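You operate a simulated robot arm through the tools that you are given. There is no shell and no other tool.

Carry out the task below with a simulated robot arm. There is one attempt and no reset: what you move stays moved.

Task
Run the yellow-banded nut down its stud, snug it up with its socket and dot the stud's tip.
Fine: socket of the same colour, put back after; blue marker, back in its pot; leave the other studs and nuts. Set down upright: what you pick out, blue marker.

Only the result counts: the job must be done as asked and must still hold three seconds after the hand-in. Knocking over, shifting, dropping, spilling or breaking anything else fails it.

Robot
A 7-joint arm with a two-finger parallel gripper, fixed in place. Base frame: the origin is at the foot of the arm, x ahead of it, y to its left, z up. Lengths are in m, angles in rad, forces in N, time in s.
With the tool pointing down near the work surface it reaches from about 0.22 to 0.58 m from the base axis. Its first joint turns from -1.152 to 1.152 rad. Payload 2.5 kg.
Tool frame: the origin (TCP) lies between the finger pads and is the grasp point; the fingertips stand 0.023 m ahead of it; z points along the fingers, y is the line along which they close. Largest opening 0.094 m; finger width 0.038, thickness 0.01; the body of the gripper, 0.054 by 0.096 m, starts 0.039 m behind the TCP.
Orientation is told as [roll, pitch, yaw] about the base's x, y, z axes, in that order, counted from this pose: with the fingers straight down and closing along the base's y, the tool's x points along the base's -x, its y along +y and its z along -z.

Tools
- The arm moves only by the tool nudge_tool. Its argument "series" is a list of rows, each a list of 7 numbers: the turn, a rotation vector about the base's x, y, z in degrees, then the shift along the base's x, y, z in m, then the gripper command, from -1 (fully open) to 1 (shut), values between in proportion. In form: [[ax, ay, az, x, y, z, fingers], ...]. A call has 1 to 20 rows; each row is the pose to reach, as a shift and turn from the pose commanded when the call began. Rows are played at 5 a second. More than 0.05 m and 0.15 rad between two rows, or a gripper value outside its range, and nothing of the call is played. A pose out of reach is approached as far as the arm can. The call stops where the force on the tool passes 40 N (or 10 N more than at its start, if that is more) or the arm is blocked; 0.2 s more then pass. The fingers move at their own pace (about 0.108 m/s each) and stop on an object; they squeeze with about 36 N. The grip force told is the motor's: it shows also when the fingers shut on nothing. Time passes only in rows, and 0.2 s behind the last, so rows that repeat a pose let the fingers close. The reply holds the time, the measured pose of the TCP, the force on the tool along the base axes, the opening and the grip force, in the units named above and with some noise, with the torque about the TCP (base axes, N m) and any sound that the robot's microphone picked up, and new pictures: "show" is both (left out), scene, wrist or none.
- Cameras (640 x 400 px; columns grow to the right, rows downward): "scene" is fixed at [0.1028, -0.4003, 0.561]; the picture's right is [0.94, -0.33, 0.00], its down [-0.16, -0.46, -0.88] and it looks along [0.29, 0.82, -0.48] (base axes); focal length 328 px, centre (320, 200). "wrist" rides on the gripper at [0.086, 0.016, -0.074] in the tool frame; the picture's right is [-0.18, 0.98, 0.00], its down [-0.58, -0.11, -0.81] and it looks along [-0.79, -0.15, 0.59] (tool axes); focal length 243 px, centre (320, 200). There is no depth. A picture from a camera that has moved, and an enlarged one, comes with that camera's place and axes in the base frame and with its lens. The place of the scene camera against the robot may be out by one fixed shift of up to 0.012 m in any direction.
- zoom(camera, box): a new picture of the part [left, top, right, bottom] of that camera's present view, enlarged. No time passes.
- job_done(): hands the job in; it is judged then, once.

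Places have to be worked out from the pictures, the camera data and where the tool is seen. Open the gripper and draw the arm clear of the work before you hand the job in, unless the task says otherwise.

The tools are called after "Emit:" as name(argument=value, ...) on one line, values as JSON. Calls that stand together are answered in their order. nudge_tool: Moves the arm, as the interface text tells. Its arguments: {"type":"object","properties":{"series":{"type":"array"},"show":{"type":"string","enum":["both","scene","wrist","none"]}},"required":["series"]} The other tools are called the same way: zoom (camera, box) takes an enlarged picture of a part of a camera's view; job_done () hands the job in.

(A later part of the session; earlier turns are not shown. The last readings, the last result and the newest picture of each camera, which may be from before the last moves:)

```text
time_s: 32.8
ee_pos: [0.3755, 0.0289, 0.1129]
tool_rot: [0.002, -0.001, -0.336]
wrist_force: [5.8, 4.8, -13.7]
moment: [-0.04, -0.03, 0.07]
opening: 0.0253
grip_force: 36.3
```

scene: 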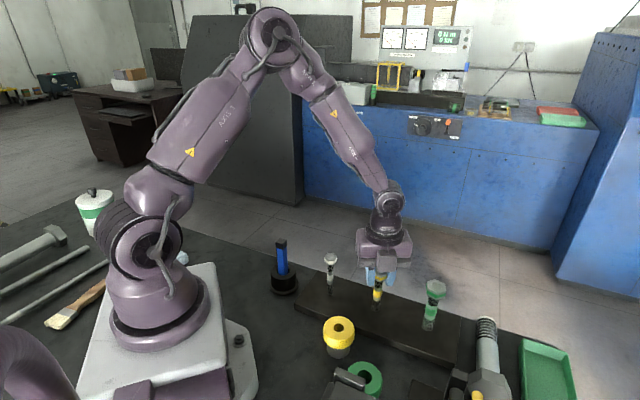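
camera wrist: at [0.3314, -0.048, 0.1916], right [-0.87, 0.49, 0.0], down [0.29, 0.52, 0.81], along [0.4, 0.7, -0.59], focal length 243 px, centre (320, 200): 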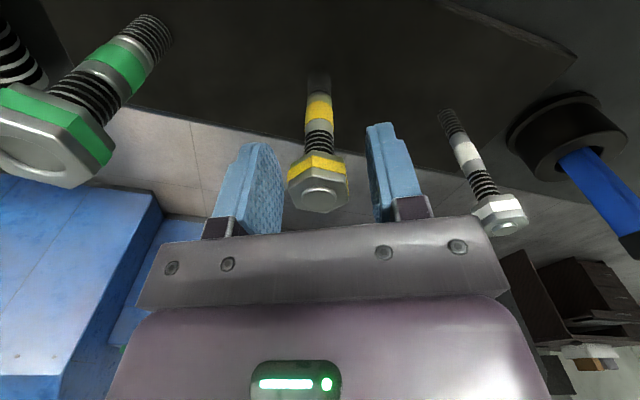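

Fz −14 N: following slightly short, so pitch ≈16 mm/turn. I turn the next 90° with 4.1 mm of follow.

Emit:
nudge_tool(series=[[0, 0, -7.5, 0, 0, -0.00035, 1], [0, 0, -15, 0, 0, -0.0007, 1], [0, 0, -22.5, 0, 0, -0.00105, 1], [0, 0, -30, 0, 0, -0.0014, 1], [0, 0, -37.5, 0, 0, -0.00175, 1], [0, 0, -45, 0, 0, -0.0021, 1], [0, 0, -52.5, 0, 0, -0.00245, 1], [0, 0, -60, 0, 0, -0.0028, 1], [0, 0, -67.5, 0, 0, -0.00315, 1], [0, 0, -75, 0, 0, -0.0035, 1], [0, 0, -82.5, 0, 0, -0.0038, 1], [0, 0, -90, 0, 0, -0.0041, 1]], show="wrist")

Emit:
zoom(camera="wrist", box=[270, 110, 370, 230])

```text
time_s: 35.4
ee_pos: [0.3751, 0.0294, 0.1077]
tool_rot: [0.0, 0.002, -1.905]
wrist_force: [-10.5, 0.5, 8.9]
moment: [0.08, 0.03, 0.02]
opening: 0.0249
grip_force: 36.1
camera wrist: at [0.4188, 0.1046, 0.1838], right [0.87, -0.5, 0.0], down [-0.29, -0.51, 0.81], along [-0.4, -0.7, -0.59], focal length 243 px, centre (320, 200)
```

wrist: 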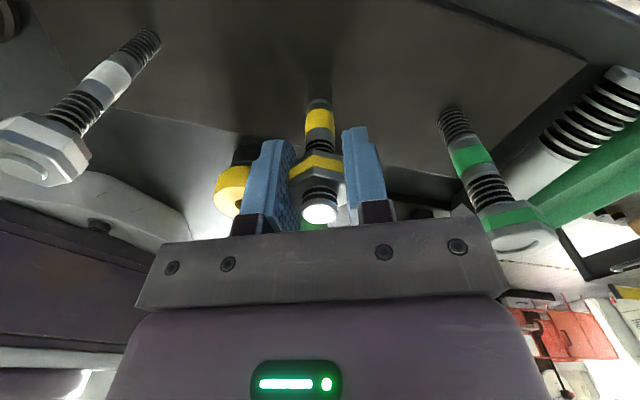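

```text
3.33 times, centred on (320, 170) of wrist
camera zoom: at [0.4188, 0.1046, 0.1838], right [0.87, -0.5, 0.0], down [-0.29, -0.51, 0.81], along [-0.4, -0.7, -0.59], focal length 809 px, centre (320, 300)
```

zoom: 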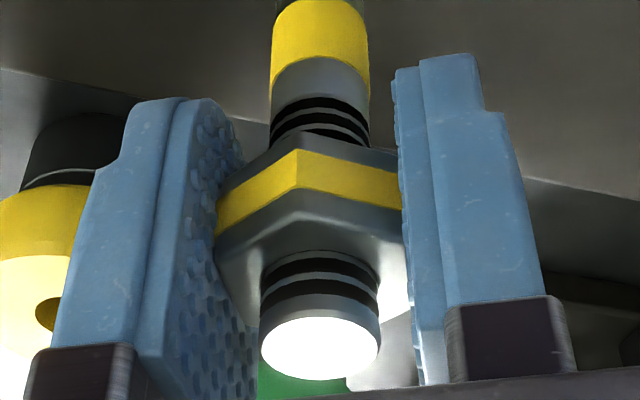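

Progress is good—threads show above and fewer below. Open, swing back +180°.

Emit:
nudge_tool(series=[[0, 0, 0, 0, 0, 0, 0], [0, 0, 0, 0, 0, 0, 0], [0, 0, 8.2, 0, 0, 0, 0], [0, 0, 16.4, 0, 0, 0, 0], [0, 0, 24.6, 0, 0, 0, 0], [0, 0, 32.8, 0, 0, 0, 0], [0, 0, 41, 0, 0, 0, 0], [0, 0, 49.2, 0, 0, 0, 0], [0, 0, 57.4, 0, 0, 0, 0], [0, 0, 65.6, 0, 0, 0, 0], [0, 0, 73.8, 0, 0, 0, 0], [0, 0, 82, 0, 0, 0, 0], [0, 0, 90, 0, 0, 0, 0]], show="none")

Emit:
nudge_tool(series=[[0, 0, 8.2, 0, 0, 0, 0], [0, 0, 16.4, 0, 0, 0, 0], [0, 0, 24.6, 0, 0, 0, 0], [0, 0, 32.8, 0, 0, 0, 0], [0, 0, 41, 0, 0, 0, 0], [0, 0, 49.2, 0, 0, 0, 0], [0, 0, 57.4, 0, 0, 0, 0], [0, 0, 65.6, 0, 0, 0, 0], [0, 0, 73.8, 0, 0, 0, 0], [0, 0, 82, 0, 0, 0, 0], [0, 0, 90, 0, 0, 0, 0], [0, 0, 90, 0, 0, 0, 0]], show="wrist")

Emit:
zoom(camera="wrist", box=[270, 110, 370, 230])

```text
time_s: 38.2
ee_pos: [0.3753, 0.0289, 0.1097]
tool_rot: [0.0, 0.0, -0.327]
wrist_force: [-0.7, 0.3, 0.0]
moment: [0.03, 0.01, -0.04]
opening: 0.0469
grip_force: 0.1
```

```text
time_s: 40.8
ee_pos: [0.3754, 0.0288, 0.1088]
tool_rot: [-0.001, 0.0, 1.241]
wrist_force: [0.1, 0.0, -0.6]
moment: [0.05, -0.02, 0.0]
opening: 0.0469
grip_force: 0.1
camera wrist: at [0.3319, -0.0483, 0.1843], right [-0.87, 0.49, 0.0], down [0.29, 0.52, 0.81], along [0.4, 0.7, -0.59], focal length 243 px, centre (320, 200)
```

wrist: 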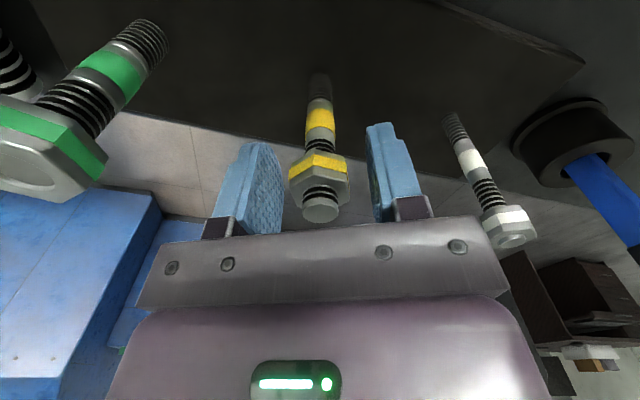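

```text
3.33 times, centred on (320, 170) of wrist
camera zoom: at [0.3319, -0.0483, 0.1843], right [-0.87, 0.49, 0.0], down [0.29, 0.52, 0.81], along [0.4, 0.7, -0.59], focal length 809 px, centre (320, 300)
```

zoom: 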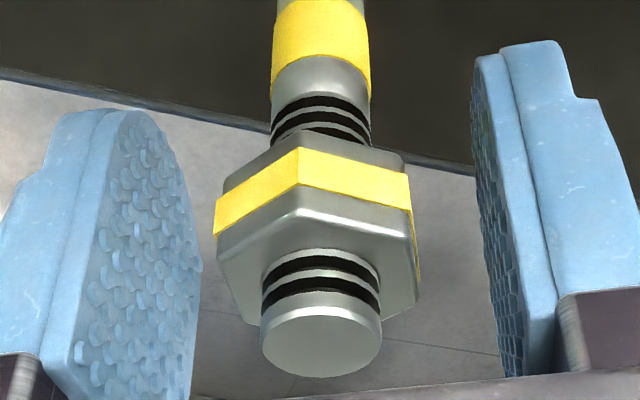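

Nut bottom ≈0.102; about 15 mm to the collar. Next bite: grip and turn −90° with 3.9 mm follow, then another −90°.

Emit:
nudge_tool(series=[[0, 0, 0, 0, 0, 0, 0.4], [0, 0, 0, 0, 0, 0, 1], [0, 0, 0, 0, 0, 0, 1], [0, 0, 0, 0, 0, 0, 1], [0, 0, -7.5, 0, 0, -0.0003, 1], [0, 0, -15, 0, 0, -0.00065, 1], [0, 0, -22.5, 0, 0, -0.00095, 1], [0, 0, -30, 0, 0, -0.0013, 1], [0, 0, -37.5, 0, 0, -0.0016, 1], [0, 0, -45, 0, 0, -0.00195, 1], [0, 0, -52.5, 0, 0, -0.0023, 1], [0, 0, -60, 0, 0, -0.0026, 1], [0, 0, -67.5, 0, 0, -0.0029, 1], [0, 0, -75, 0, 0, -0.0032, 1], [0, 0, -82.5, 0, 0, -0.0036, 1], [0, 0, -90, 0, 0, -0.0039, 1]], show="none")

Emit:
nudge_tool(series=[[0, 0, -7.5, 0, 0, -0.0003, 1], [0, 0, -15, 0, 0, -0.00065, 1], [0, 0, -22.5, 0, 0, -0.00095, 1], [0, 0, -30, 0, 0, -0.0013, 1], [0, 0, -37.5, 0, 0, -0.0016, 1], [0, 0, -45, 0, 0, -0.00195, 1], [0, 0, -52.5, 0, 0, -0.0023, 1], [0, 0, -60, 0, 0, -0.0026, 1], [0, 0, -67.5, 0, 0, -0.0029, 1], [0, 0, -75, 0, 0, -0.0032, 1], [0, 0, -82.5, 0, 0, -0.0036, 1], [0, 0, -90, 0, 0, -0.0039, 1]], show="wrist")

Emit:
zoom(camera="wrist", box=[270, 110, 370, 230])

```text
time_s: 44.2
ee_pos: [0.3744, 0.028, 0.1046]
tool_rot: [-0.001, 0.0, -0.334]
wrist_force: [1.7, 3.0, 0.1]
moment: [-0.08, -0.27, -0.01]
opening: 0.0251
grip_force: 36.0
```

```text
time_s: 46.8
ee_pos: [0.3742, 0.0285, 0.1013]
tool_rot: [-0.002, 0.0, -1.906]
wrist_force: [-2.8, 9.5, 7.2]
moment: [-0.21, -0.07, 0.03]
opening: 0.025
grip_force: 35.9
camera wrist: at [0.4187, 0.1046, 0.1762], right [0.87, -0.5, 0.0], down [-0.29, -0.51, 0.81], along [-0.4, -0.7, -0.59], focal length 243 px, centre (320, 200)
```

wrist: 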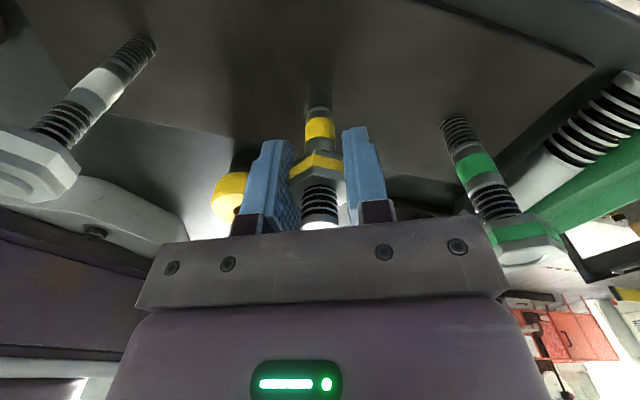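

```text
3.33 times, centred on (320, 170) of wrist
camera zoom: at [0.4187, 0.1046, 0.1762], right [0.87, -0.5, 0.0], down [-0.29, -0.51, 0.81], along [-0.4, -0.7, -0.59], focal length 809 px, centre (320, 300)
```

zoom: 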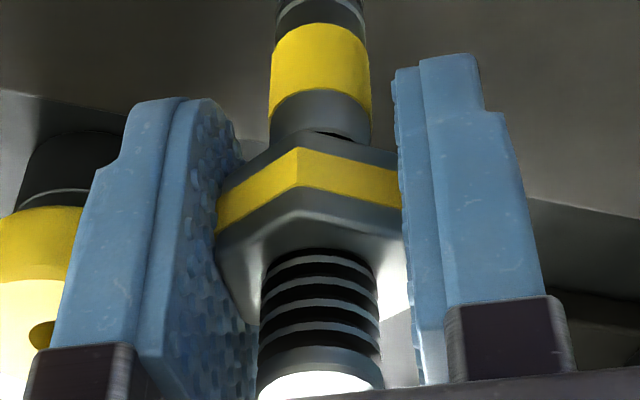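

About 6 mm to go before the collar (Mz still ~0). Open and swing back +180° for the last bite.

Emit:
nudge_tool(series=[[0, 0, 0, 0, 0, 0, 0], [0, 0, 0, 0, 0, 0, 0], [0, 0, 8.2, 0, 0, 0, 0], [0, 0, 16.4, 0, 0, 0, 0], [0, 0, 24.6, 0, 0, 0, 0], [0, 0, 32.8, 0, 0, 0, 0], [0, 0, 41, 0, 0, 0, 0], [0, 0, 49.2, 0, 0, 0, 0], [0, 0, 57.4, 0, 0, 0, 0], [0, 0, 65.6, 0, 0, 0, 0], [0, 0, 73.8, 0, 0, 0, 0], [0, 0, 82, 0, 0, 0, 0], [0, 0, 90, 0, 0, 0, 0]], show="none")

Emit:
nudge_tool(series=[[0, 0, 8.2, 0, 0, 0, 0], [0, 0, 16.4, 0, 0, 0, 0], [0, 0, 24.6, 0, 0, 0, 0], [0, 0, 32.8, 0, 0, 0, 0], [0, 0, 41, 0, 0, 0, 0], [0, 0, 49.2, 0, 0, 0, 0], [0, 0, 57.4, 0, 0, 0, 0], [0, 0, 65.6, 0, 0, 0, 0], [0, 0, 73.8, 0, 0, 0, 0], [0, 0, 82, 0, 0, 0, 0], [0, 0, 90, 0, 0, 0, 0], [0, 0, 90, 0, 0, 0, 0]], show="wrist")

Emit:
zoom(camera="wrist", box=[270, 110, 370, 230])

```text
time_s: 49.6
ee_pos: [0.3741, 0.0282, 0.1018]
tool_rot: [0.001, 0.0, -0.328]
wrist_force: [0.0, -0.4, 0.2]
moment: [0.0, -0.02, 0.02]
opening: 0.0473
grip_force: 0.0
```

```text
time_s: 52.2
ee_pos: [0.3751, 0.0283, 0.1007]
tool_rot: [0.0, -0.001, 1.24]
wrist_force: [0.0, -0.1, -0.2]
moment: [0.02, 0.0, 0.03]
opening: 0.0469
grip_force: 0.0
camera wrist: at [0.3317, -0.0488, 0.1762], right [-0.87, 0.49, 0.0], down [0.29, 0.51, 0.81], along [0.4, 0.7, -0.59], focal length 243 px, centre (320, 200)
```

wrist: 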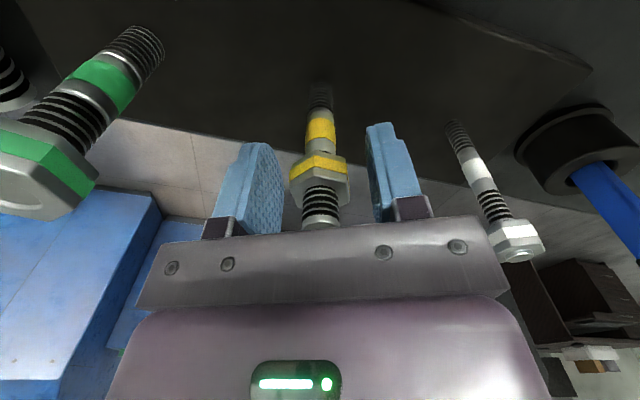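

```text
3.33 times, centred on (320, 170) of wrist
camera zoom: at [0.3317, -0.0488, 0.1762], right [-0.87, 0.49, 0.0], down [0.29, 0.51, 0.81], along [0.4, 0.7, -0.59], focal length 809 px, centre (320, 300)
```

zoom: 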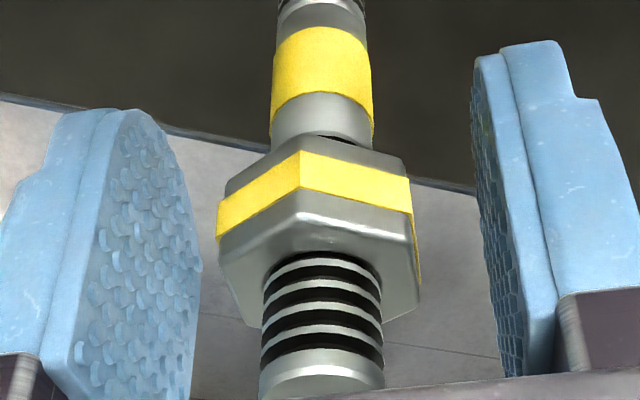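

Remaining gap ≈8 mm (~190°). I grip and turn −90° first with follow, then will proceed in smaller, watched steps.

Emit:
nudge_tool(series=[[0, 0, 0, 0, 0, 0, 0.4], [0, 0, 0, 0, 0, 0, 1], [0, 0, 0, 0, 0, 0, 1], [0, 0, 0, 0, 0, 0, 1], [0, 0, -7.5, 0, 0, -0.0003, 1], [0, 0, -15, 0, 0, -0.00065, 1], [0, 0, -22.5, 0, 0, -0.00095, 1], [0, 0, -30, 0, 0, -0.0013, 1], [0, 0, -37.5, 0, 0, -0.0016, 1], [0, 0, -45, 0, 0, -0.00195, 1], [0, 0, -52.5, 0, 0, -0.0023, 1], [0, 0, -60, 0, 0, -0.0026, 1], [0, 0, -67.5, 0, 0, -0.0029, 1], [0, 0, -75, 0, 0, -0.0032, 1], [0, 0, -82.5, 0, 0, -0.0036, 1], [0, 0, -90, 0, 0, -0.0039, 1]], show="none")

Emit:
nudge_tool(series=[[0, 0, -7.5, 0, 0, -0.0003, 1], [0, 0, -15, 0, 0, -0.00065, 1], [0, 0, -22.5, 0, 0, -0.00095, 1], [0, 0, -30, 0, 0, -0.0013, 1]], show="wrist")

Emit:
zoom(camera="wrist", box=[270, 110, 370, 230])

```text
time_s: 55.6
ee_pos: [0.3753, 0.0288, 0.0963]
tool_rot: [0.001, 0.002, -0.332]
wrist_force: [-17.9, 6.8, 13.4]
moment: [-0.18, -0.52, 0.0]
opening: 0.0251
grip_force: 35.8
```

```text
time_s: 56.6
ee_pos: [0.3741, 0.0281, 0.0959]
tool_rot: [0.001, 0.002, -0.856]
wrist_force: [-8.8, 10.8, 0.6]
moment: [-0.06, 0.11, 0.06]
opening: 0.0254
grip_force: 36.0
camera wrist: at [0.3305, 0.1045, 0.1709], right [0.86, 0.5, 0.0], down [0.3, -0.51, 0.81], along [0.41, -0.7, -0.59], focal length 243 px, centre (320, 200)
```

wrist: 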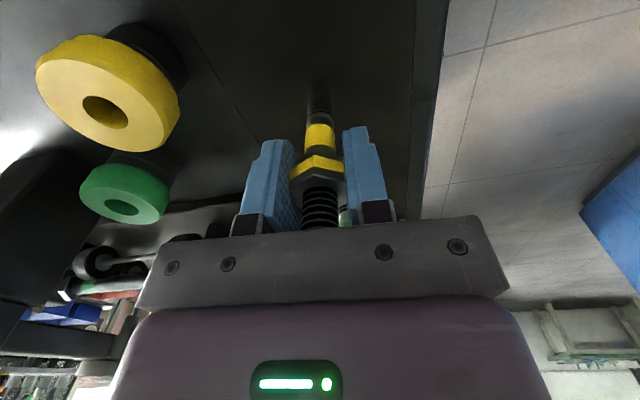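

```text
3.33 times, centred on (320, 170) of wrist
camera zoom: at [0.3305, 0.1045, 0.1709], right [0.86, 0.5, 0.0], down [0.3, -0.51, 0.81], along [0.41, -0.7, -0.59], focal length 809 px, centre (320, 300)
```

zoom: 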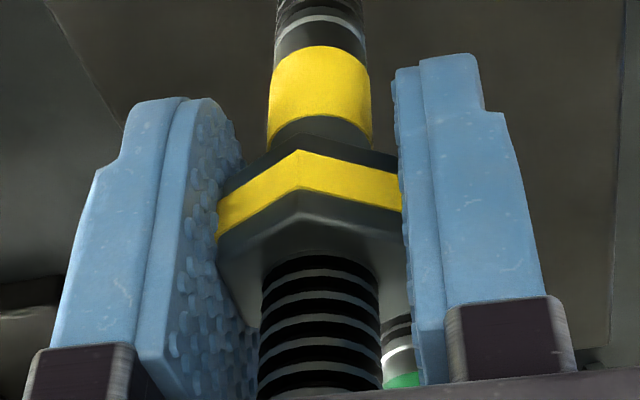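

Mz still ≈0.06; roughly 3 mm (70°) left. I continue in 15–30° steps watching torque.

Emit:
nudge_tool(series=[[0, 0, -7.5, 0, 0, -0.0003, 1], [0, 0, -15, 0, 0, -0.00065, 1], [0, 0, -22.5, 0, 0, -0.00095, 1], [0, 0, -30, 0, 0, -0.0013, 1]], show="none")

Emit:
nudge_tool(series=[[0, 0, -5, 0, 0, -0.0002, 1], [0, 0, -10, 0, 0, -0.0004, 1], [0, 0, -15, 0, 0, -0.0006, 1]], show="none")

```text
time_s: 57.6
ee_pos: [0.3747, 0.0284, 0.0948]
tool_rot: [0.0, 0.002, -1.381]
wrist_force: [-3.4, 11.4, -22.9]
moment: [-0.04, -0.06, 0.12]
opening: 0.0251
grip_force: 36.5
```

```text
time_s: 58.4
ee_pos: [0.3751, 0.0283, 0.0927]
tool_rot: [0.0, 0.0, -1.64]
wrist_force: [-2.1, 10.3, -21.3]
moment: [-0.15, -0.04, 0.1]
opening: 0.0252
grip_force: 36.4
```

Still turning freely (Mz 0.1), nut pulling down a bit. I continue 15° at a time with slightly more follow.

Emit:
nudge_tool(series=[[0, 0, -5, 0, 0, -0.0004, 1], [0, 0, -10, 0, 0, -0.0007, 1], [0, 0, -15, 0, 0, -0.001, 1]], show="none")

Emit:
nudge_tool(series=[[0, 0, -5, 0, 0, -0.0002, 1], [0, 0, -10, 0, 0, -0.0004, 1], [0, 0, -15, 0, 0, -0.0006, 1]], show="wrist")

Emit:
zoom(camera="wrist", box=[270, 110, 370, 230])

```text
time_s: 59.2
ee_pos: [0.3753, 0.0278, 0.0936]
tool_rot: [0.0, 0.001, -1.904]
wrist_force: [-5.9, 9.0, -9.1]
moment: [-0.07, -0.05, 0.1]
opening: 0.0248
grip_force: 36.3
```

```text
time_s: 60.0
ee_pos: [0.3752, 0.0283, 0.0942]
tool_rot: [-0.002, 0.002, -2.165]
wrist_force: [-20.5, 9.0, 28.8]
moment: [0.03, 0.14, 0.24]
opening: 0.0253
grip_force: 36.0
camera wrist: at [0.4373, 0.0907, 0.1687], right [0.71, -0.7, 0.0], down [-0.42, -0.42, 0.81], along [-0.57, -0.57, -0.59], focal length 243 px, centre (320, 200)
```

wrist: 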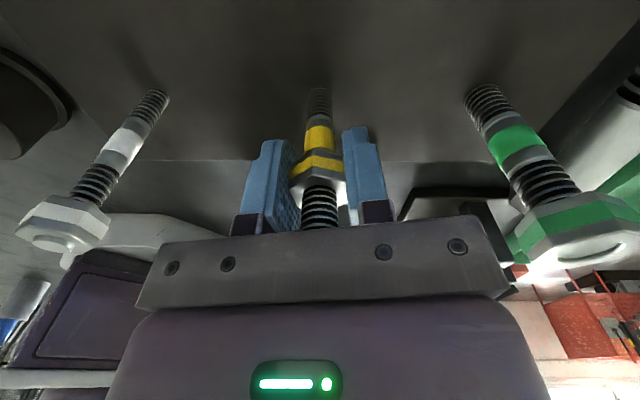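

```text
3.33 times, centred on (320, 170) of wrist
camera zoom: at [0.4373, 0.0907, 0.1687], right [0.71, -0.7, 0.0], down [-0.42, -0.42, 0.81], along [-0.57, -0.57, -0.59], focal length 809 px, centre (320, 300)
```

zoom: 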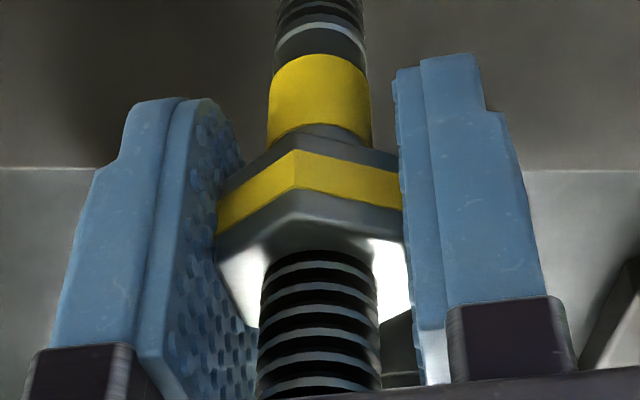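

Fz flipped to +29 N and Mz rose to 0.24 N·m: the nut has bottomed at the collar after ~2.04 turns. I release it, and check it visually.

Emit:
nudge_tool(series=[[0, 0, 0, 0, 0, 0, 0], [0, 0, 0, 0, 0, 0, 0], [0, 0, 0, 0, 0, 0, -0.2]], show="wrist")

Emit:
zoom(camera="wrist", box=[270, 110, 370, 230])

Emit:
zoom(camera="scene", box=[350, 250, 410, 320])

```text
time_s: 60.8
ee_pos: [0.3752, 0.0278, 0.0927]
tool_rot: [0.0, -0.001, -2.164]
wrist_force: [-0.2, 0.2, 0.0]
moment: [0.04, 0.0, 0.0]
opening: 0.0565
grip_force: 0.1
camera wrist: at [0.4373, 0.0906, 0.1677], right [0.71, -0.7, 0.0], down [-0.42, -0.42, 0.81], along [-0.57, -0.57, -0.59], focal length 243 px, centre (320, 200)
```

wrist: 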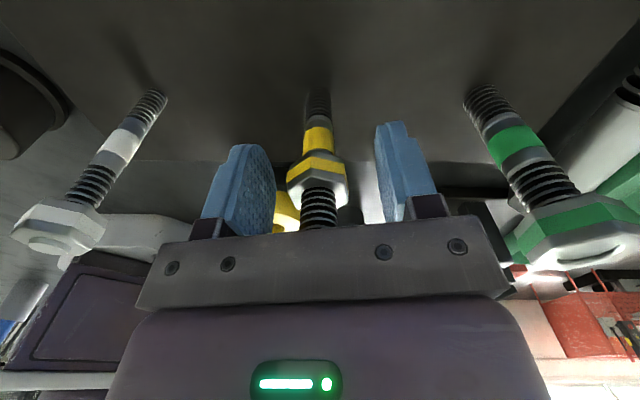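

```text
3.33 times, centred on (320, 170) of wrist
camera zoom: at [0.4373, 0.0906, 0.1677], right [0.71, -0.7, 0.0], down [-0.42, -0.42, 0.81], along [-0.57, -0.57, -0.59], focal length 809 px, centre (320, 300)
```

zoom: 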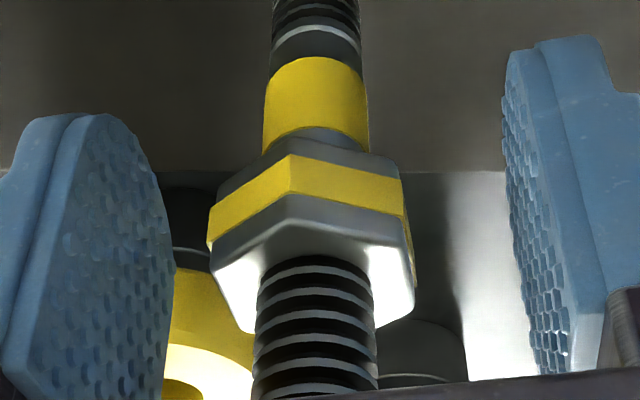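

```text
5.71 times, centred on (380, 285) of scene
camera zoom: at [0.1028, -0.4003, 0.561], right [0.94, -0.33, 0.0], down [-0.16, -0.46, -0.88], along [0.29, 0.82, -0.48], focal length 1872 px, centre (-23, -286)
```

zoom: 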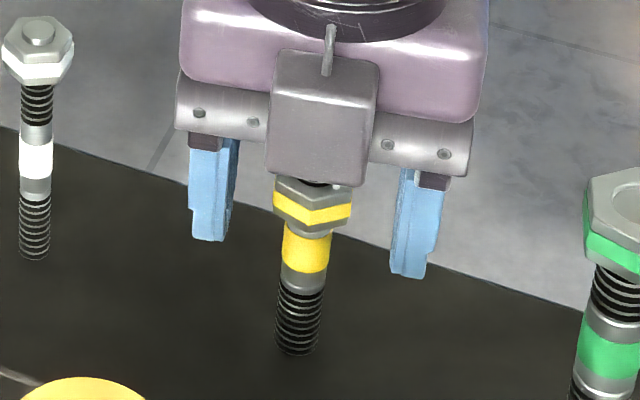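

The nut sits down on the collar right above the yellow band. I take a wider look at the scene to verify the hand's surroundings before lifting.

Emit:
zoom(camera="scene", box=[300, 180, 480, 330])

```text
2.67 times, centred on (390, 255) of scene
camera zoom: at [0.1028, -0.4003, 0.561], right [0.94, -0.33, 0.0], down [-0.16, -0.46, -0.88], along [0.29, 0.82, -0.48], focal length 873 px, centre (133, 53)
```

zoom: 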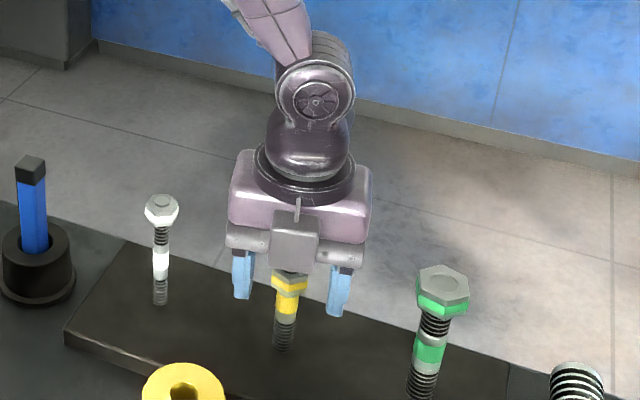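

All clear. I lift straight up, then unwind to yaw 0 while moving over toward the yellow socket (≈(0.27, −0.017)) for a close look.

Emit:
nudge_tool(series=[[0, 0, 0, 0, 0, 0.04, -0.5], [0, 0, 0, 0, 0, 0.08, -1], [0, 0, 0, 0, 0, 0.12, -1], [0, 0, 0, 0, 0, 0.15, -1], [0, 0, 8, -0.01, -0.004, 0.15, -1], [0, 0, 16, -0.02, -0.008, 0.15, -1], [0, 0, 24, -0.03, -0.012, 0.15, -1], [0, 0, 32, -0.04, -0.016, 0.15, -1], [0, 0, 40, -0.05, -0.02, 0.15, -1], [0, 0, 48, -0.06, -0.024, 0.15, -1], [0, 0, 56, -0.07, -0.028, 0.15, -1], [0, 0, 64, -0.08, -0.032, 0.15, -1], [0, 0, 72, -0.09, -0.036, 0.15, -1], [0, 0, 80, -0.1, -0.04, 0.15, -1], [0, 0, 88, -0.1056, -0.045, 0.15, -1], [0, 0, 96, -0.1056, -0.045, 0.15, -1], [0, 0, 104, -0.1056, -0.045, 0.15, -1], [0, 0, 112, -0.1056, -0.045, 0.15, -1], [0, 0, 120, -0.1056, -0.045, 0.15, -1], [0, 0, 124, -0.1056, -0.045, 0.15, -1]], show="both")

Emit:
zoom(camera="wrist", box=[220, 0, 420, 130])

```text
time_s: 65.0
ee_pos: [0.2689, -0.0173, 0.2441]
tool_rot: [0.0, 0.001, 0.001]
wrist_force: [0.5, 0.0, -0.1]
moment: [-0.01, 0.0, -0.02]
opening: 0.0939
grip_force: 0.0
camera wrist: at [0.183, -0.0008, 0.318], right [0.18, 0.98, 0.0], down [0.58, -0.11, 0.81], along [0.79, -0.15, -0.59], focal length 243 px, centre (320, 200)
```

scene: 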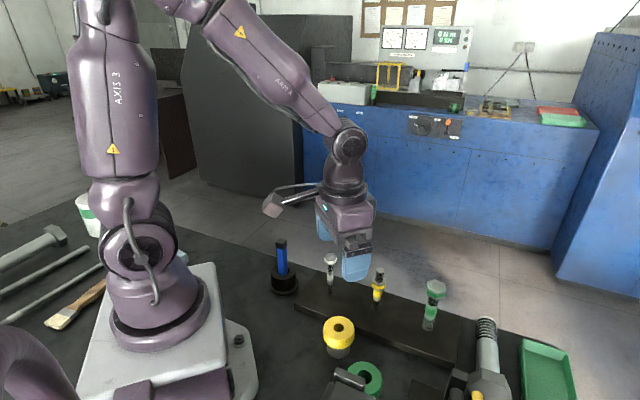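
wrist: 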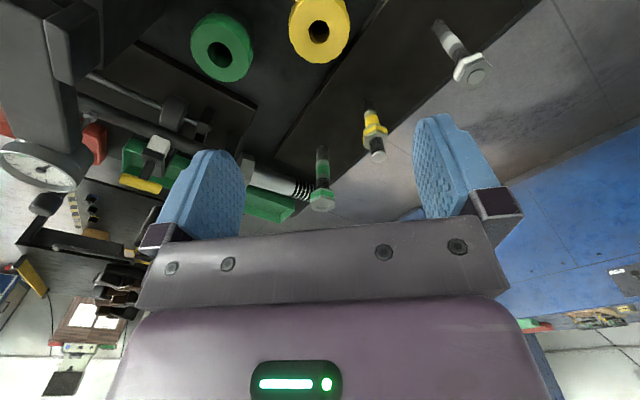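

```text
3.08 times, centred on (320, 65) of wrist
camera zoom: at [0.183, -0.0008, 0.318], right [0.18, 0.98, 0.0], down [0.58, -0.11, 0.81], along [0.79, -0.15, -0.59], focal length 746 px, centre (320, 615)
```

zoom: 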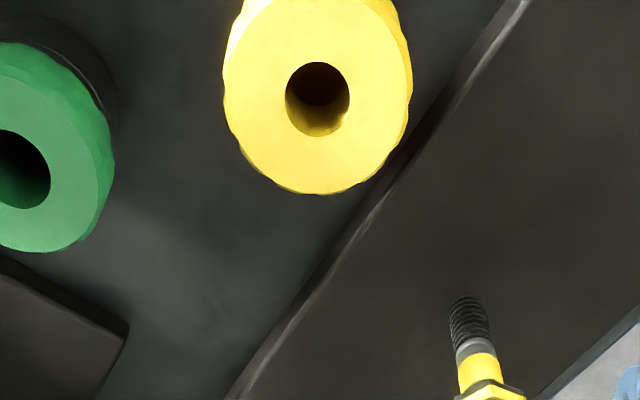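

I see the yellow socket near (0.277, −0.018); its collar is ≈0.06 m across, and the block edge runs about 0.04 m away at ≈−47°. I turn to yaw +41° (closing parallel to the block edge) and come lower above it for a precise look.

Emit:
nudge_tool(series=[[0, 0, 8, 0.0035, -0.001, -0.02, -1], [0, 0, 16, 0.007, -0.0017, -0.04, -1], [0, 0, 24, 0.007, -0.0017, -0.06, -1], [0, 0, 32, 0.007, -0.0017, -0.083, -1], [0, 0, 41, 0.007, -0.0017, -0.083, -1], [0, 0, 41, 0.007, -0.0017, -0.083, -1]], show="both")

Emit:
zoom(camera="wrist", box=[240, 0, 400, 130])

```text
refused: row 5 steps farther than a row can; nothing moved
```

```text
3.08 times, centred on (320, 65) of wrist
camera zoom: at [0.183, -0.0008, 0.318], right [0.18, 0.98, 0.0], down [0.58, -0.11, 0.81], along [0.79, -0.15, -0.59], focal length 746 px, centre (320, 615)
```

zoom: 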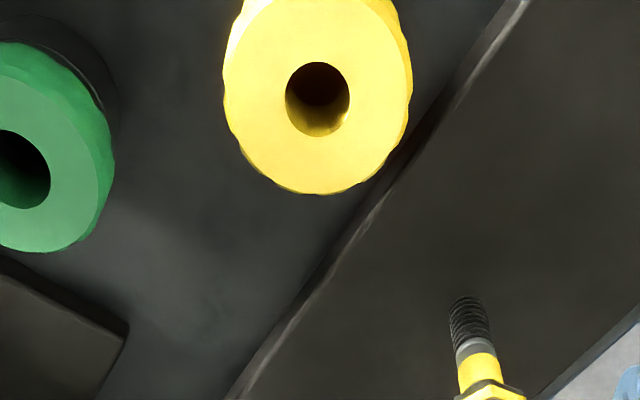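

The call was refused because one row stepped 9°; I repeat it with smaller turn steps.

Emit:
nudge_tool(series=[[0, 0, 7, 0.0035, -0.001, -0.02, -1], [0, 0, 14, 0.007, -0.0017, -0.04, -1], [0, 0, 21, 0.007, -0.0017, -0.06, -1], [0, 0, 28, 0.007, -0.0017, -0.083, -1], [0, 0, 35, 0.007, -0.0017, -0.083, -1], [0, 0, 41, 0.007, -0.0017, -0.083, -1], [0, 0, 41, 0.007, -0.0017, -0.083, -1]], show="both")

Emit:
zoom(camera="wrist", box=[240, 0, 400, 130])

```text
time_s: 66.6
ee_pos: [0.2768, -0.0191, 0.1604]
tool_rot: [-0.001, 0.0, 0.718]
wrist_force: [0.6, 0.0, 1.2]
moment: [0.02, 0.01, 0.01]
opening: 0.094
grip_force: 0.1
camera wrist: at [0.2008, -0.0636, 0.2348], right [-0.51, 0.86, 0.0], down [0.51, 0.3, 0.81], along [0.69, 0.41, -0.59], focal length 243 px, centre (320, 200)
```

scene: 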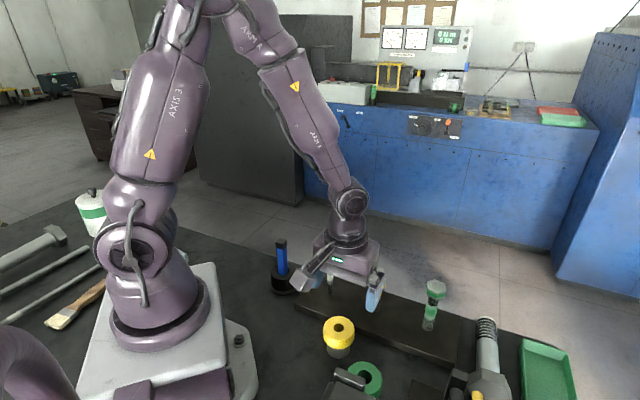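
wrist: 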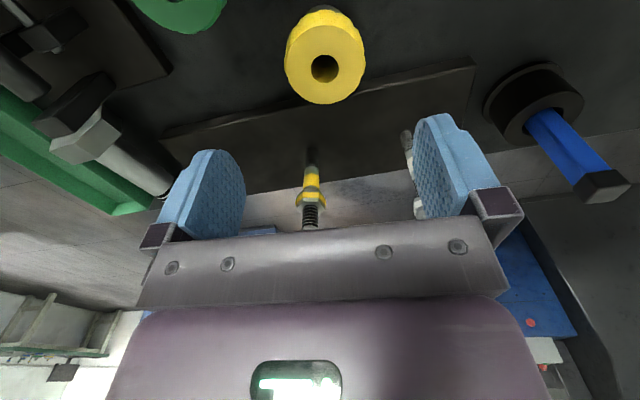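

```text
3.08 times, centred on (320, 65) of wrist
camera zoom: at [0.2008, -0.0636, 0.2348], right [-0.51, 0.86, 0.0], down [0.51, 0.3, 0.81], along [0.69, 0.41, -0.59], focal length 746 px, centre (320, 615)
```

zoom: 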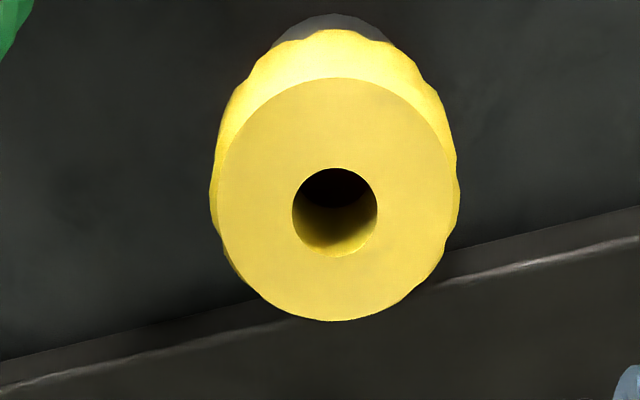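

The socket's top centre triangulates to (0.2713, −0.0174, 0.059). Before descending I want to know what the grey object in the lower scene edge is (near the hand's camera side), so I raise and turn the wrist camera toward −y.

Emit:
nudge_tool(series=[[0, 0, -8, 0, 0, 0.03, -1], [0, 0, -16, 0, 0, 0.06, -1], [0, 0, -24, 0, 0, 0.09, -1], [0, 0, -32, 0, 0, 0.11, -1], [0, 0, -40, 0, 0, 0.11, -1], [0, 0, -48, 0, 0, 0.11, -1], [0, 0, -56, 0, 0, 0.11, -1], [0, 0, -64, 0, 0, 0.11, -1], [0, 0, -72, 0, 0, 0.11, -1], [0, 0, -80, 0, 0, 0.11, -1], [0, 0, -88, 0, 0, 0.11, -1], [0, 0, -96, 0, 0, 0.11, -1], [0, 0, -104, 0, 0, 0.11, -1], [0, 0, -111, 0, 0, 0.11, -1], [0, 0, -111, 0, 0, 0.11, -1]], show="wrist")

```text
time_s: 69.8
ee_pos: [0.2755, -0.0173, 0.2689]
tool_rot: [0.0, -0.001, -1.224]
wrist_force: [-0.4, -0.7, 0.0]
moment: [0.02, 0.0, -0.02]
opening: 0.0939
grip_force: 0.0
camera wrist: at [0.2621, 0.0684, 0.3442], right [0.99, 0.16, 0.0], down [0.1, -0.58, 0.81], along [0.13, -0.8, -0.59], focal length 243 px, centre (320, 200)
```

wrist: 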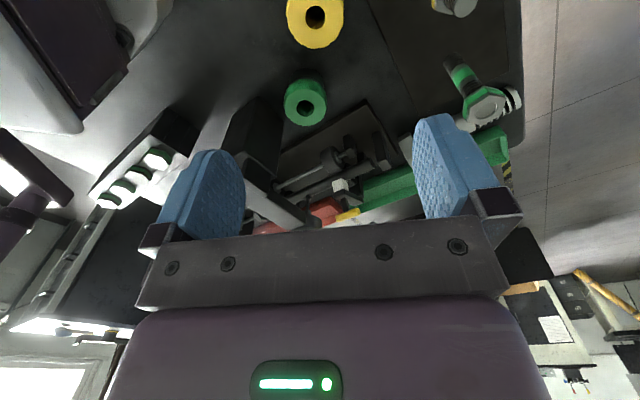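

Emit:
zoom(camera="wrist", box=[200, 60, 420, 240])

```text
2.22 times, centred on (310, 150) of wrist
camera zoom: at [0.2621, 0.0684, 0.3442], right [0.99, 0.16, 0.0], down [0.1, -0.58, 0.81], along [0.13, -0.8, -0.59], focal length 539 px, centre (342, 311)
```

zoom: 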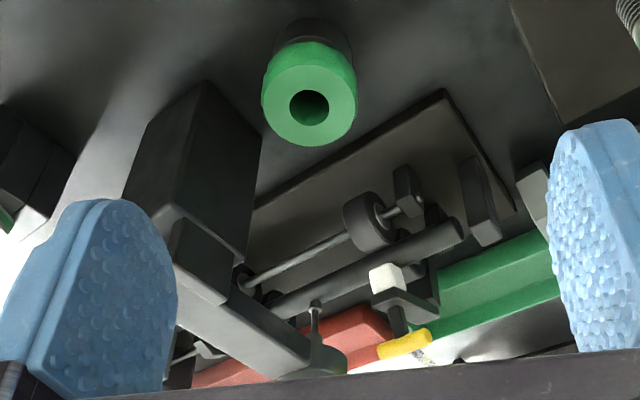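

The post's nearest corner is around (0.20, −0.15), 0.13 tall — 7 cm clear of the hand at yaw +41°. I return to yaw +41° and lower to just above the socket.

Emit:
nudge_tool(series=[[0, 0, 8, 0, 0, 0, -1], [0, 0, 16, 0, 0, 0, -1], [0, 0, 24, 0, 0, 0, -1], [0, 0, 32, 0, 0, 0, -1], [0, 0, 40, 0, 0, 0, -1], [0, 0, 48, 0, 0, 0, -1], [0, 0, 56, 0, 0, 0, -1], [0, 0, 64, 0, 0, 0, -1], [0, 0, 72, 0, 0, 0, -1], [0, 0, 80, 0, 0, 0, -1], [0, 0, 88, -0.003, 0.0005, -0.03, -1], [0, 0, 96, -0.0057, 0.0011, -0.06, -1], [0, 0, 104, -0.0057, 0.0011, -0.09, -1], [0, 0, 111, -0.0057, 0.0011, -0.12, -1], [0, 0, 111, -0.0057, 0.0011, -0.14, -1], [0, 0, 111, -0.0057, 0.0011, -0.15, -1], [0, 0, 111, -0.0057, 0.0011, -0.15, -1]], show="wrist")

Emit:
zoom(camera="wrist", box=[240, 30, 400, 160])

```text
time_s: 73.4
ee_pos: [0.2697, -0.0168, 0.1193]
tool_rot: [0.001, -0.001, 0.715]
wrist_force: [0.0, 0.0, 0.8]
moment: [0.01, -0.01, -0.01]
opening: 0.0939
grip_force: 0.0
camera wrist: at [0.1945, -0.0615, 0.1944], right [-0.51, 0.86, 0.0], down [0.51, 0.3, 0.81], along [0.7, 0.41, -0.59], focal length 243 px, centre (320, 200)
```

wrist: 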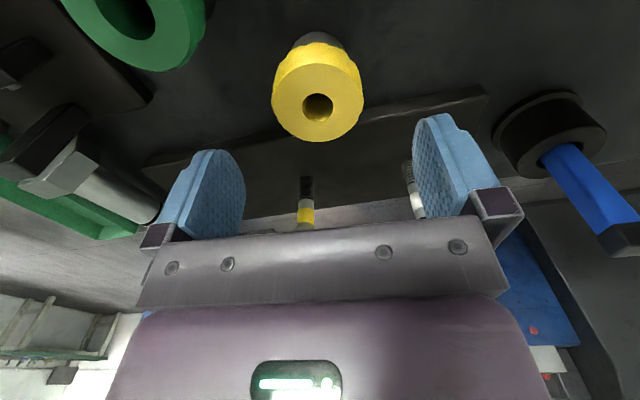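

```text
3.08 times, centred on (320, 95) of wrist
camera zoom: at [0.1945, -0.0615, 0.1944], right [-0.51, 0.86, 0.0], down [0.51, 0.3, 0.81], along [0.7, 0.41, -0.59], focal length 746 px, centre (320, 523)
```

zoom: 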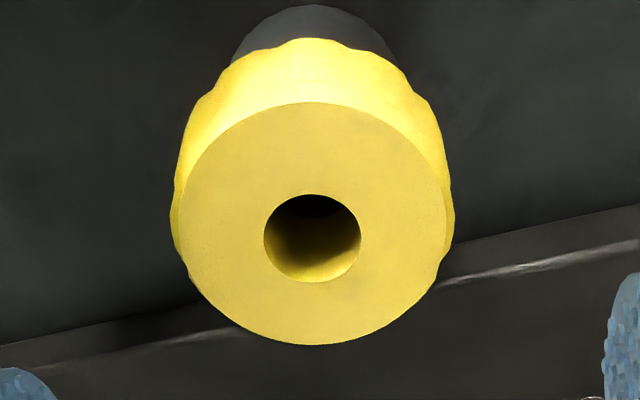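

Socket centre refined to (0.272, −0.0188); the collar spans z≈0.033–0.0595 and the socket stands on the table at z≈0. I descend to z≈0.046 and close on the collar.

Emit:
nudge_tool(series=[[0, 0, 0, 0.0008, -0.0014, -0.02, -1], [0, 0, 0, 0.0008, -0.0014, -0.04, -1], [0, 0, 0, 0.0008, -0.0014, -0.06, -1], [0, 0, 0, 0.0008, -0.0014, -0.0739, -1], [0, 0, 0, 0.0008, -0.0014, -0.0739, -0.6], [0, 0, 0, 0.0008, -0.0014, -0.0739, 0], [0, 0, 0, 0.0008, -0.0014, -0.0739, 0.5], [0, 0, 0, 0.0008, -0.0014, -0.0739, 1], [0, 0, 0, 0.0008, -0.0014, -0.0739, 1]], show="both")

Emit:
zoom(camera="wrist", box=[220, 80, 420, 240])

```text
time_s: 75.4
ee_pos: [0.2712, -0.0186, 0.0454]
tool_rot: [0.0, 0.0, 0.715]
wrist_force: [-0.5, 0.8, -0.1]
moment: [0.01, -0.02, -0.01]
opening: 0.0566
grip_force: 35.9
camera wrist: at [0.1957, -0.0631, 0.1207], right [-0.51, 0.86, 0.0], down [0.51, 0.3, 0.81], along [0.7, 0.41, -0.59], focal length 243 px, centre (320, 200)
```

scene: 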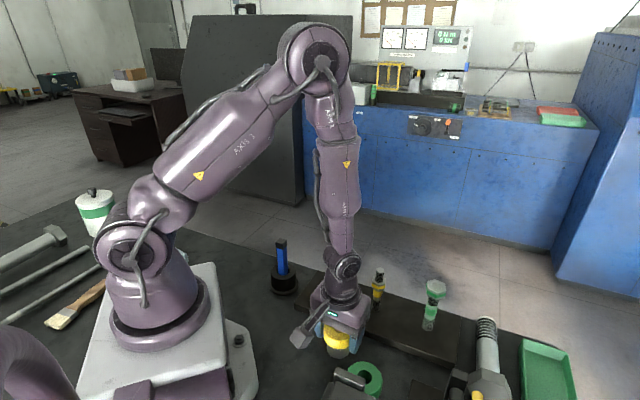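
wrist: 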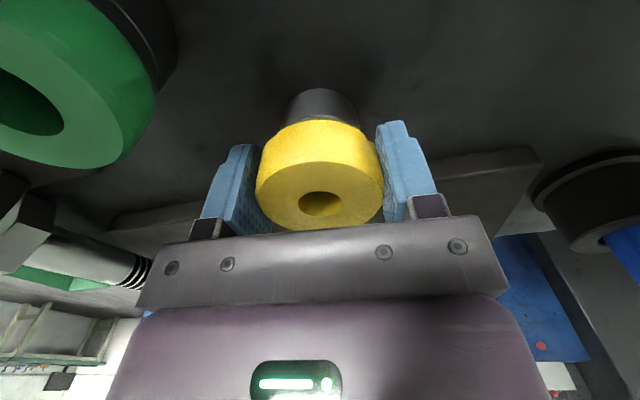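

```text
2.50 times, centred on (320, 160) of wrist
camera zoom: at [0.1957, -0.0631, 0.1207], right [-0.51, 0.86, 0.0], down [0.51, 0.3, 0.81], along [0.7, 0.41, -0.59], focal length 606 px, centre (320, 300)
```

zoom: 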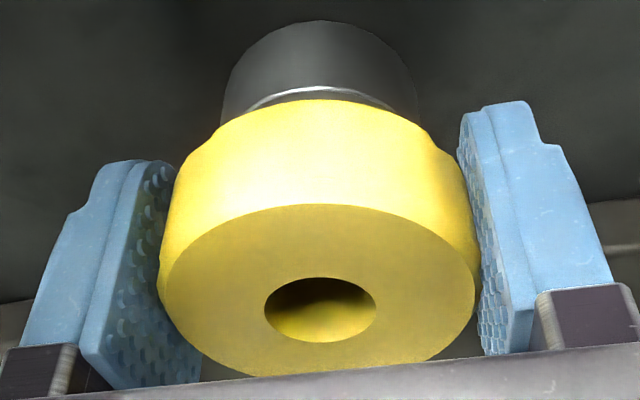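

Collar gripped at 0.0566 m with no side load. I lift straight up to z≈0.20 and then check the socket in hand.

Emit:
nudge_tool(series=[[0, 0, 0, 0, 0, 0.02, 1], [0, 0, 0, 0, 0, 0.05, 1], [0, 0, 0, 0, 0, 0.08, 1], [0, 0, 0, 0, 0, 0.11, 1], [0, 0, 0, 0, 0, 0.14, 1], [0, 0, 0, 0, 0, 0.156, 1], [0, 0, 0, 0, 0, 0.156, 1]], show="both")

Emit:
zoom(camera="scene", box=[290, 230, 390, 310])

```text
time_s: 77.0
ee_pos: [0.2725, -0.0198, 0.2036]
tool_rot: [0.001, -0.001, 0.715]
wrist_force: [-0.6, -0.7, -3.0]
moment: [0.01, 0.04, 0.01]
opening: 0.0562
grip_force: 36.0
camera wrist: at [0.196, -0.0647, 0.2788], right [-0.51, 0.86, 0.0], down [0.51, 0.3, 0.81], along [0.7, 0.41, -0.59], focal length 243 px, centre (320, 200)
```

scene: 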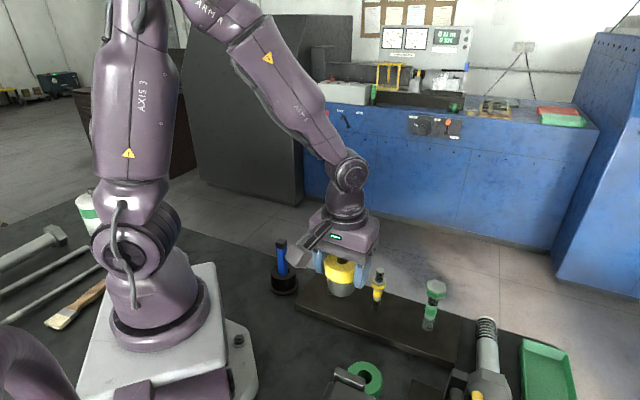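
wrist: 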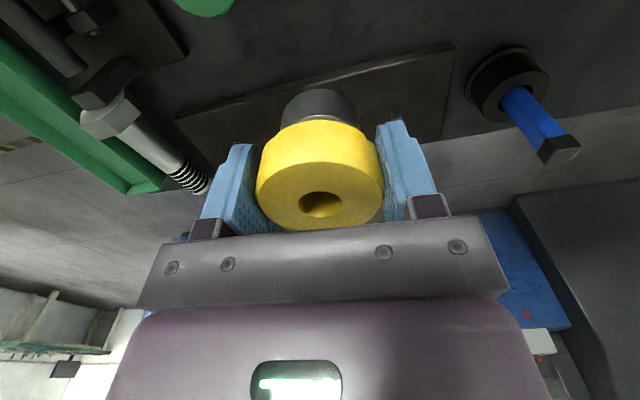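

```text
5.00 times, centred on (340, 270) of scene
camera zoom: at [0.1028, -0.4003, 0.561], right [0.94, -0.33, 0.0], down [-0.16, -0.46, -0.88], along [0.29, 0.82, -0.48], focal length 1638 px, centre (220, -150)
```

zoom: 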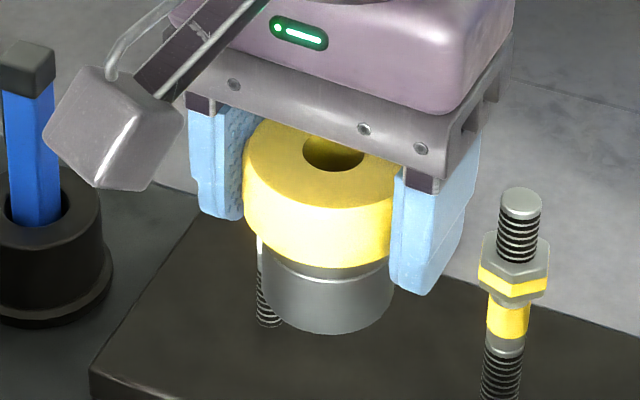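

The socket (~0.3 kg) hangs square in the hand. I carry it over the stud at (0.3755, 0.0283) with its bottom well above the stud tip.

Emit:
nudge_tool(series=[[0, 0, 0, 0.03, 0.014, 0, 1], [0, 0, 0, 0.06, 0.028, 0, 1], [0, 0, 0, 0.09, 0.041, 0, 1], [0, 0, 0, 0.1034, 0.0471, 0, 1], [0, 0, 0, 0.1034, 0.0471, -0.02, 1], [0, 0, 0, 0.1034, 0.0471, -0.02, 1]], show="both")

Emit:
zoom(camera="scene", box=[330, 220, 430, 320])

Emit:
zoom(camera="wrist", box=[220, 40, 420, 200])

```text
time_s: 78.4
ee_pos: [0.3752, 0.0276, 0.1826]
tool_rot: [0.0, 0.0, 0.714]
wrist_force: [0.4, 0.3, -2.4]
moment: [0.03, 0.01, 0.04]
opening: 0.0562
grip_force: 36.0
camera wrist: at [0.2992, -0.0158, 0.2575], right [-0.51, 0.86, 0.0], down [0.51, 0.3, 0.81], along [0.7, 0.41, -0.59], focal length 243 px, centre (320, 200)
```

scene: 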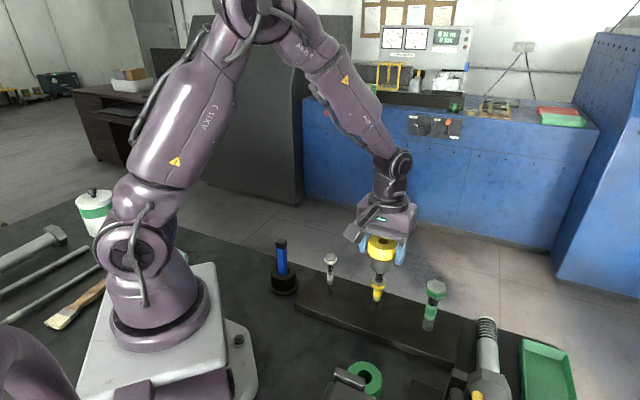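
wrist: 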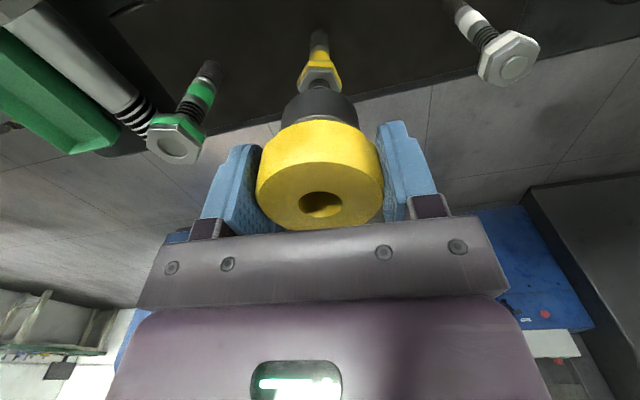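

```text
4.00 times, centred on (380, 270) of scene
camera zoom: at [0.1028, -0.4003, 0.561], right [0.94, -0.33, 0.0], down [-0.16, -0.46, -0.88], along [0.29, 0.82, -0.48], focal length 1310 px, centre (80, -80)
```

zoom: 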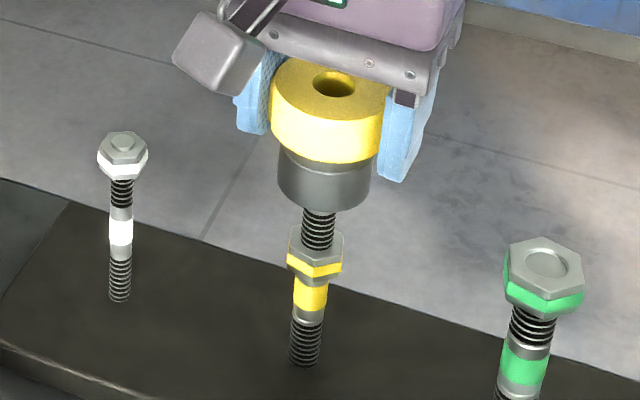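

```text
2.50 times, centred on (320, 120) of wrist
camera zoom: at [0.2992, -0.0158, 0.2575], right [-0.51, 0.86, 0.0], down [0.51, 0.3, 0.81], along [0.7, 0.41, -0.59], focal length 606 px, centre (320, 400)
```

zoom: 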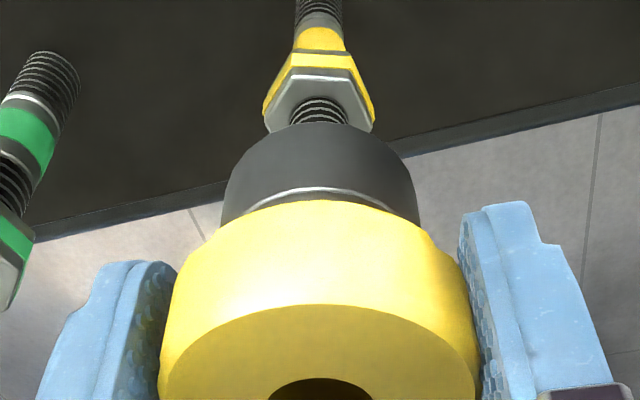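

Laterally aligned in the wrist view, but the scene view hints the socket sits ~1 mm to the right of the stud line. I zoom in for a finer measurement.

Emit:
zoom(camera="scene", box=[360, 225, 410, 275])

Emit:
zoom(camera="scene", box=[360, 265, 410, 315])

Emit:
zoom(camera="wrist", box=[280, 20, 360, 120])

```text
8.00 times, centred on (385, 250) of scene
camera zoom: at [0.1028, -0.4003, 0.561], right [0.94, -0.33, 0.0], down [-0.16, -0.46, -0.88], along [0.29, 0.82, -0.48], focal length 2620 px, centre (-200, -200)
```

zoom: 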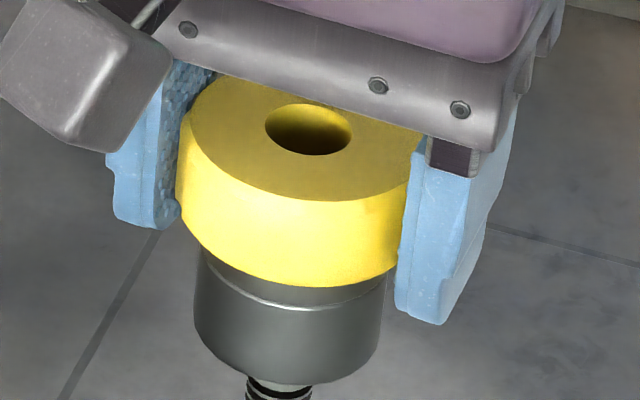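

```text
8.00 times, centred on (385, 290) of scene
camera zoom: at [0.1028, -0.4003, 0.561], right [0.94, -0.33, 0.0], down [-0.16, -0.46, -0.88], along [0.29, 0.82, -0.48], focal length 2620 px, centre (-200, -520)
```

zoom: 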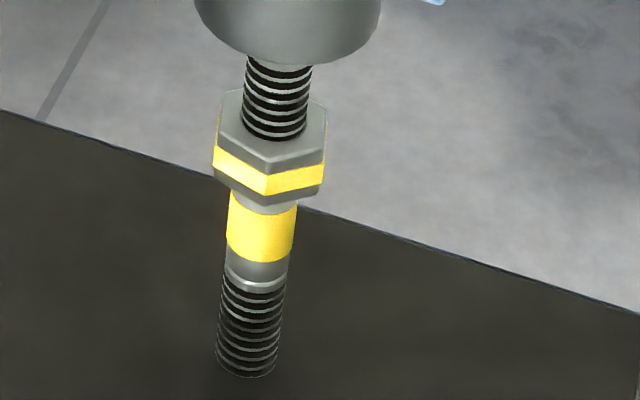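

```text
4.00 times, centred on (320, 70) of wrist
camera zoom: at [0.2992, -0.0158, 0.2575], right [-0.51, 0.86, 0.0], down [0.51, 0.3, 0.81], along [0.7, 0.41, -0.59], focal length 970 px, centre (320, 720)
```

zoom: 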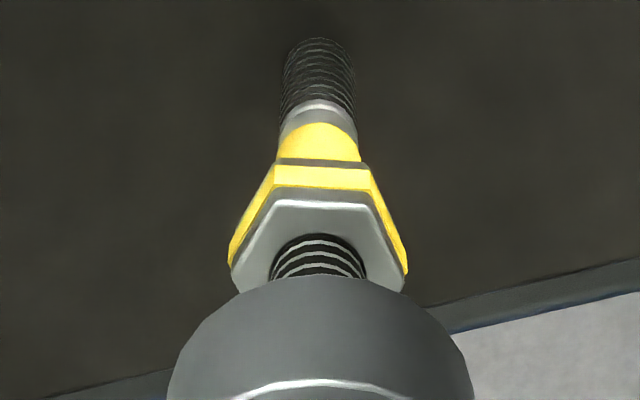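

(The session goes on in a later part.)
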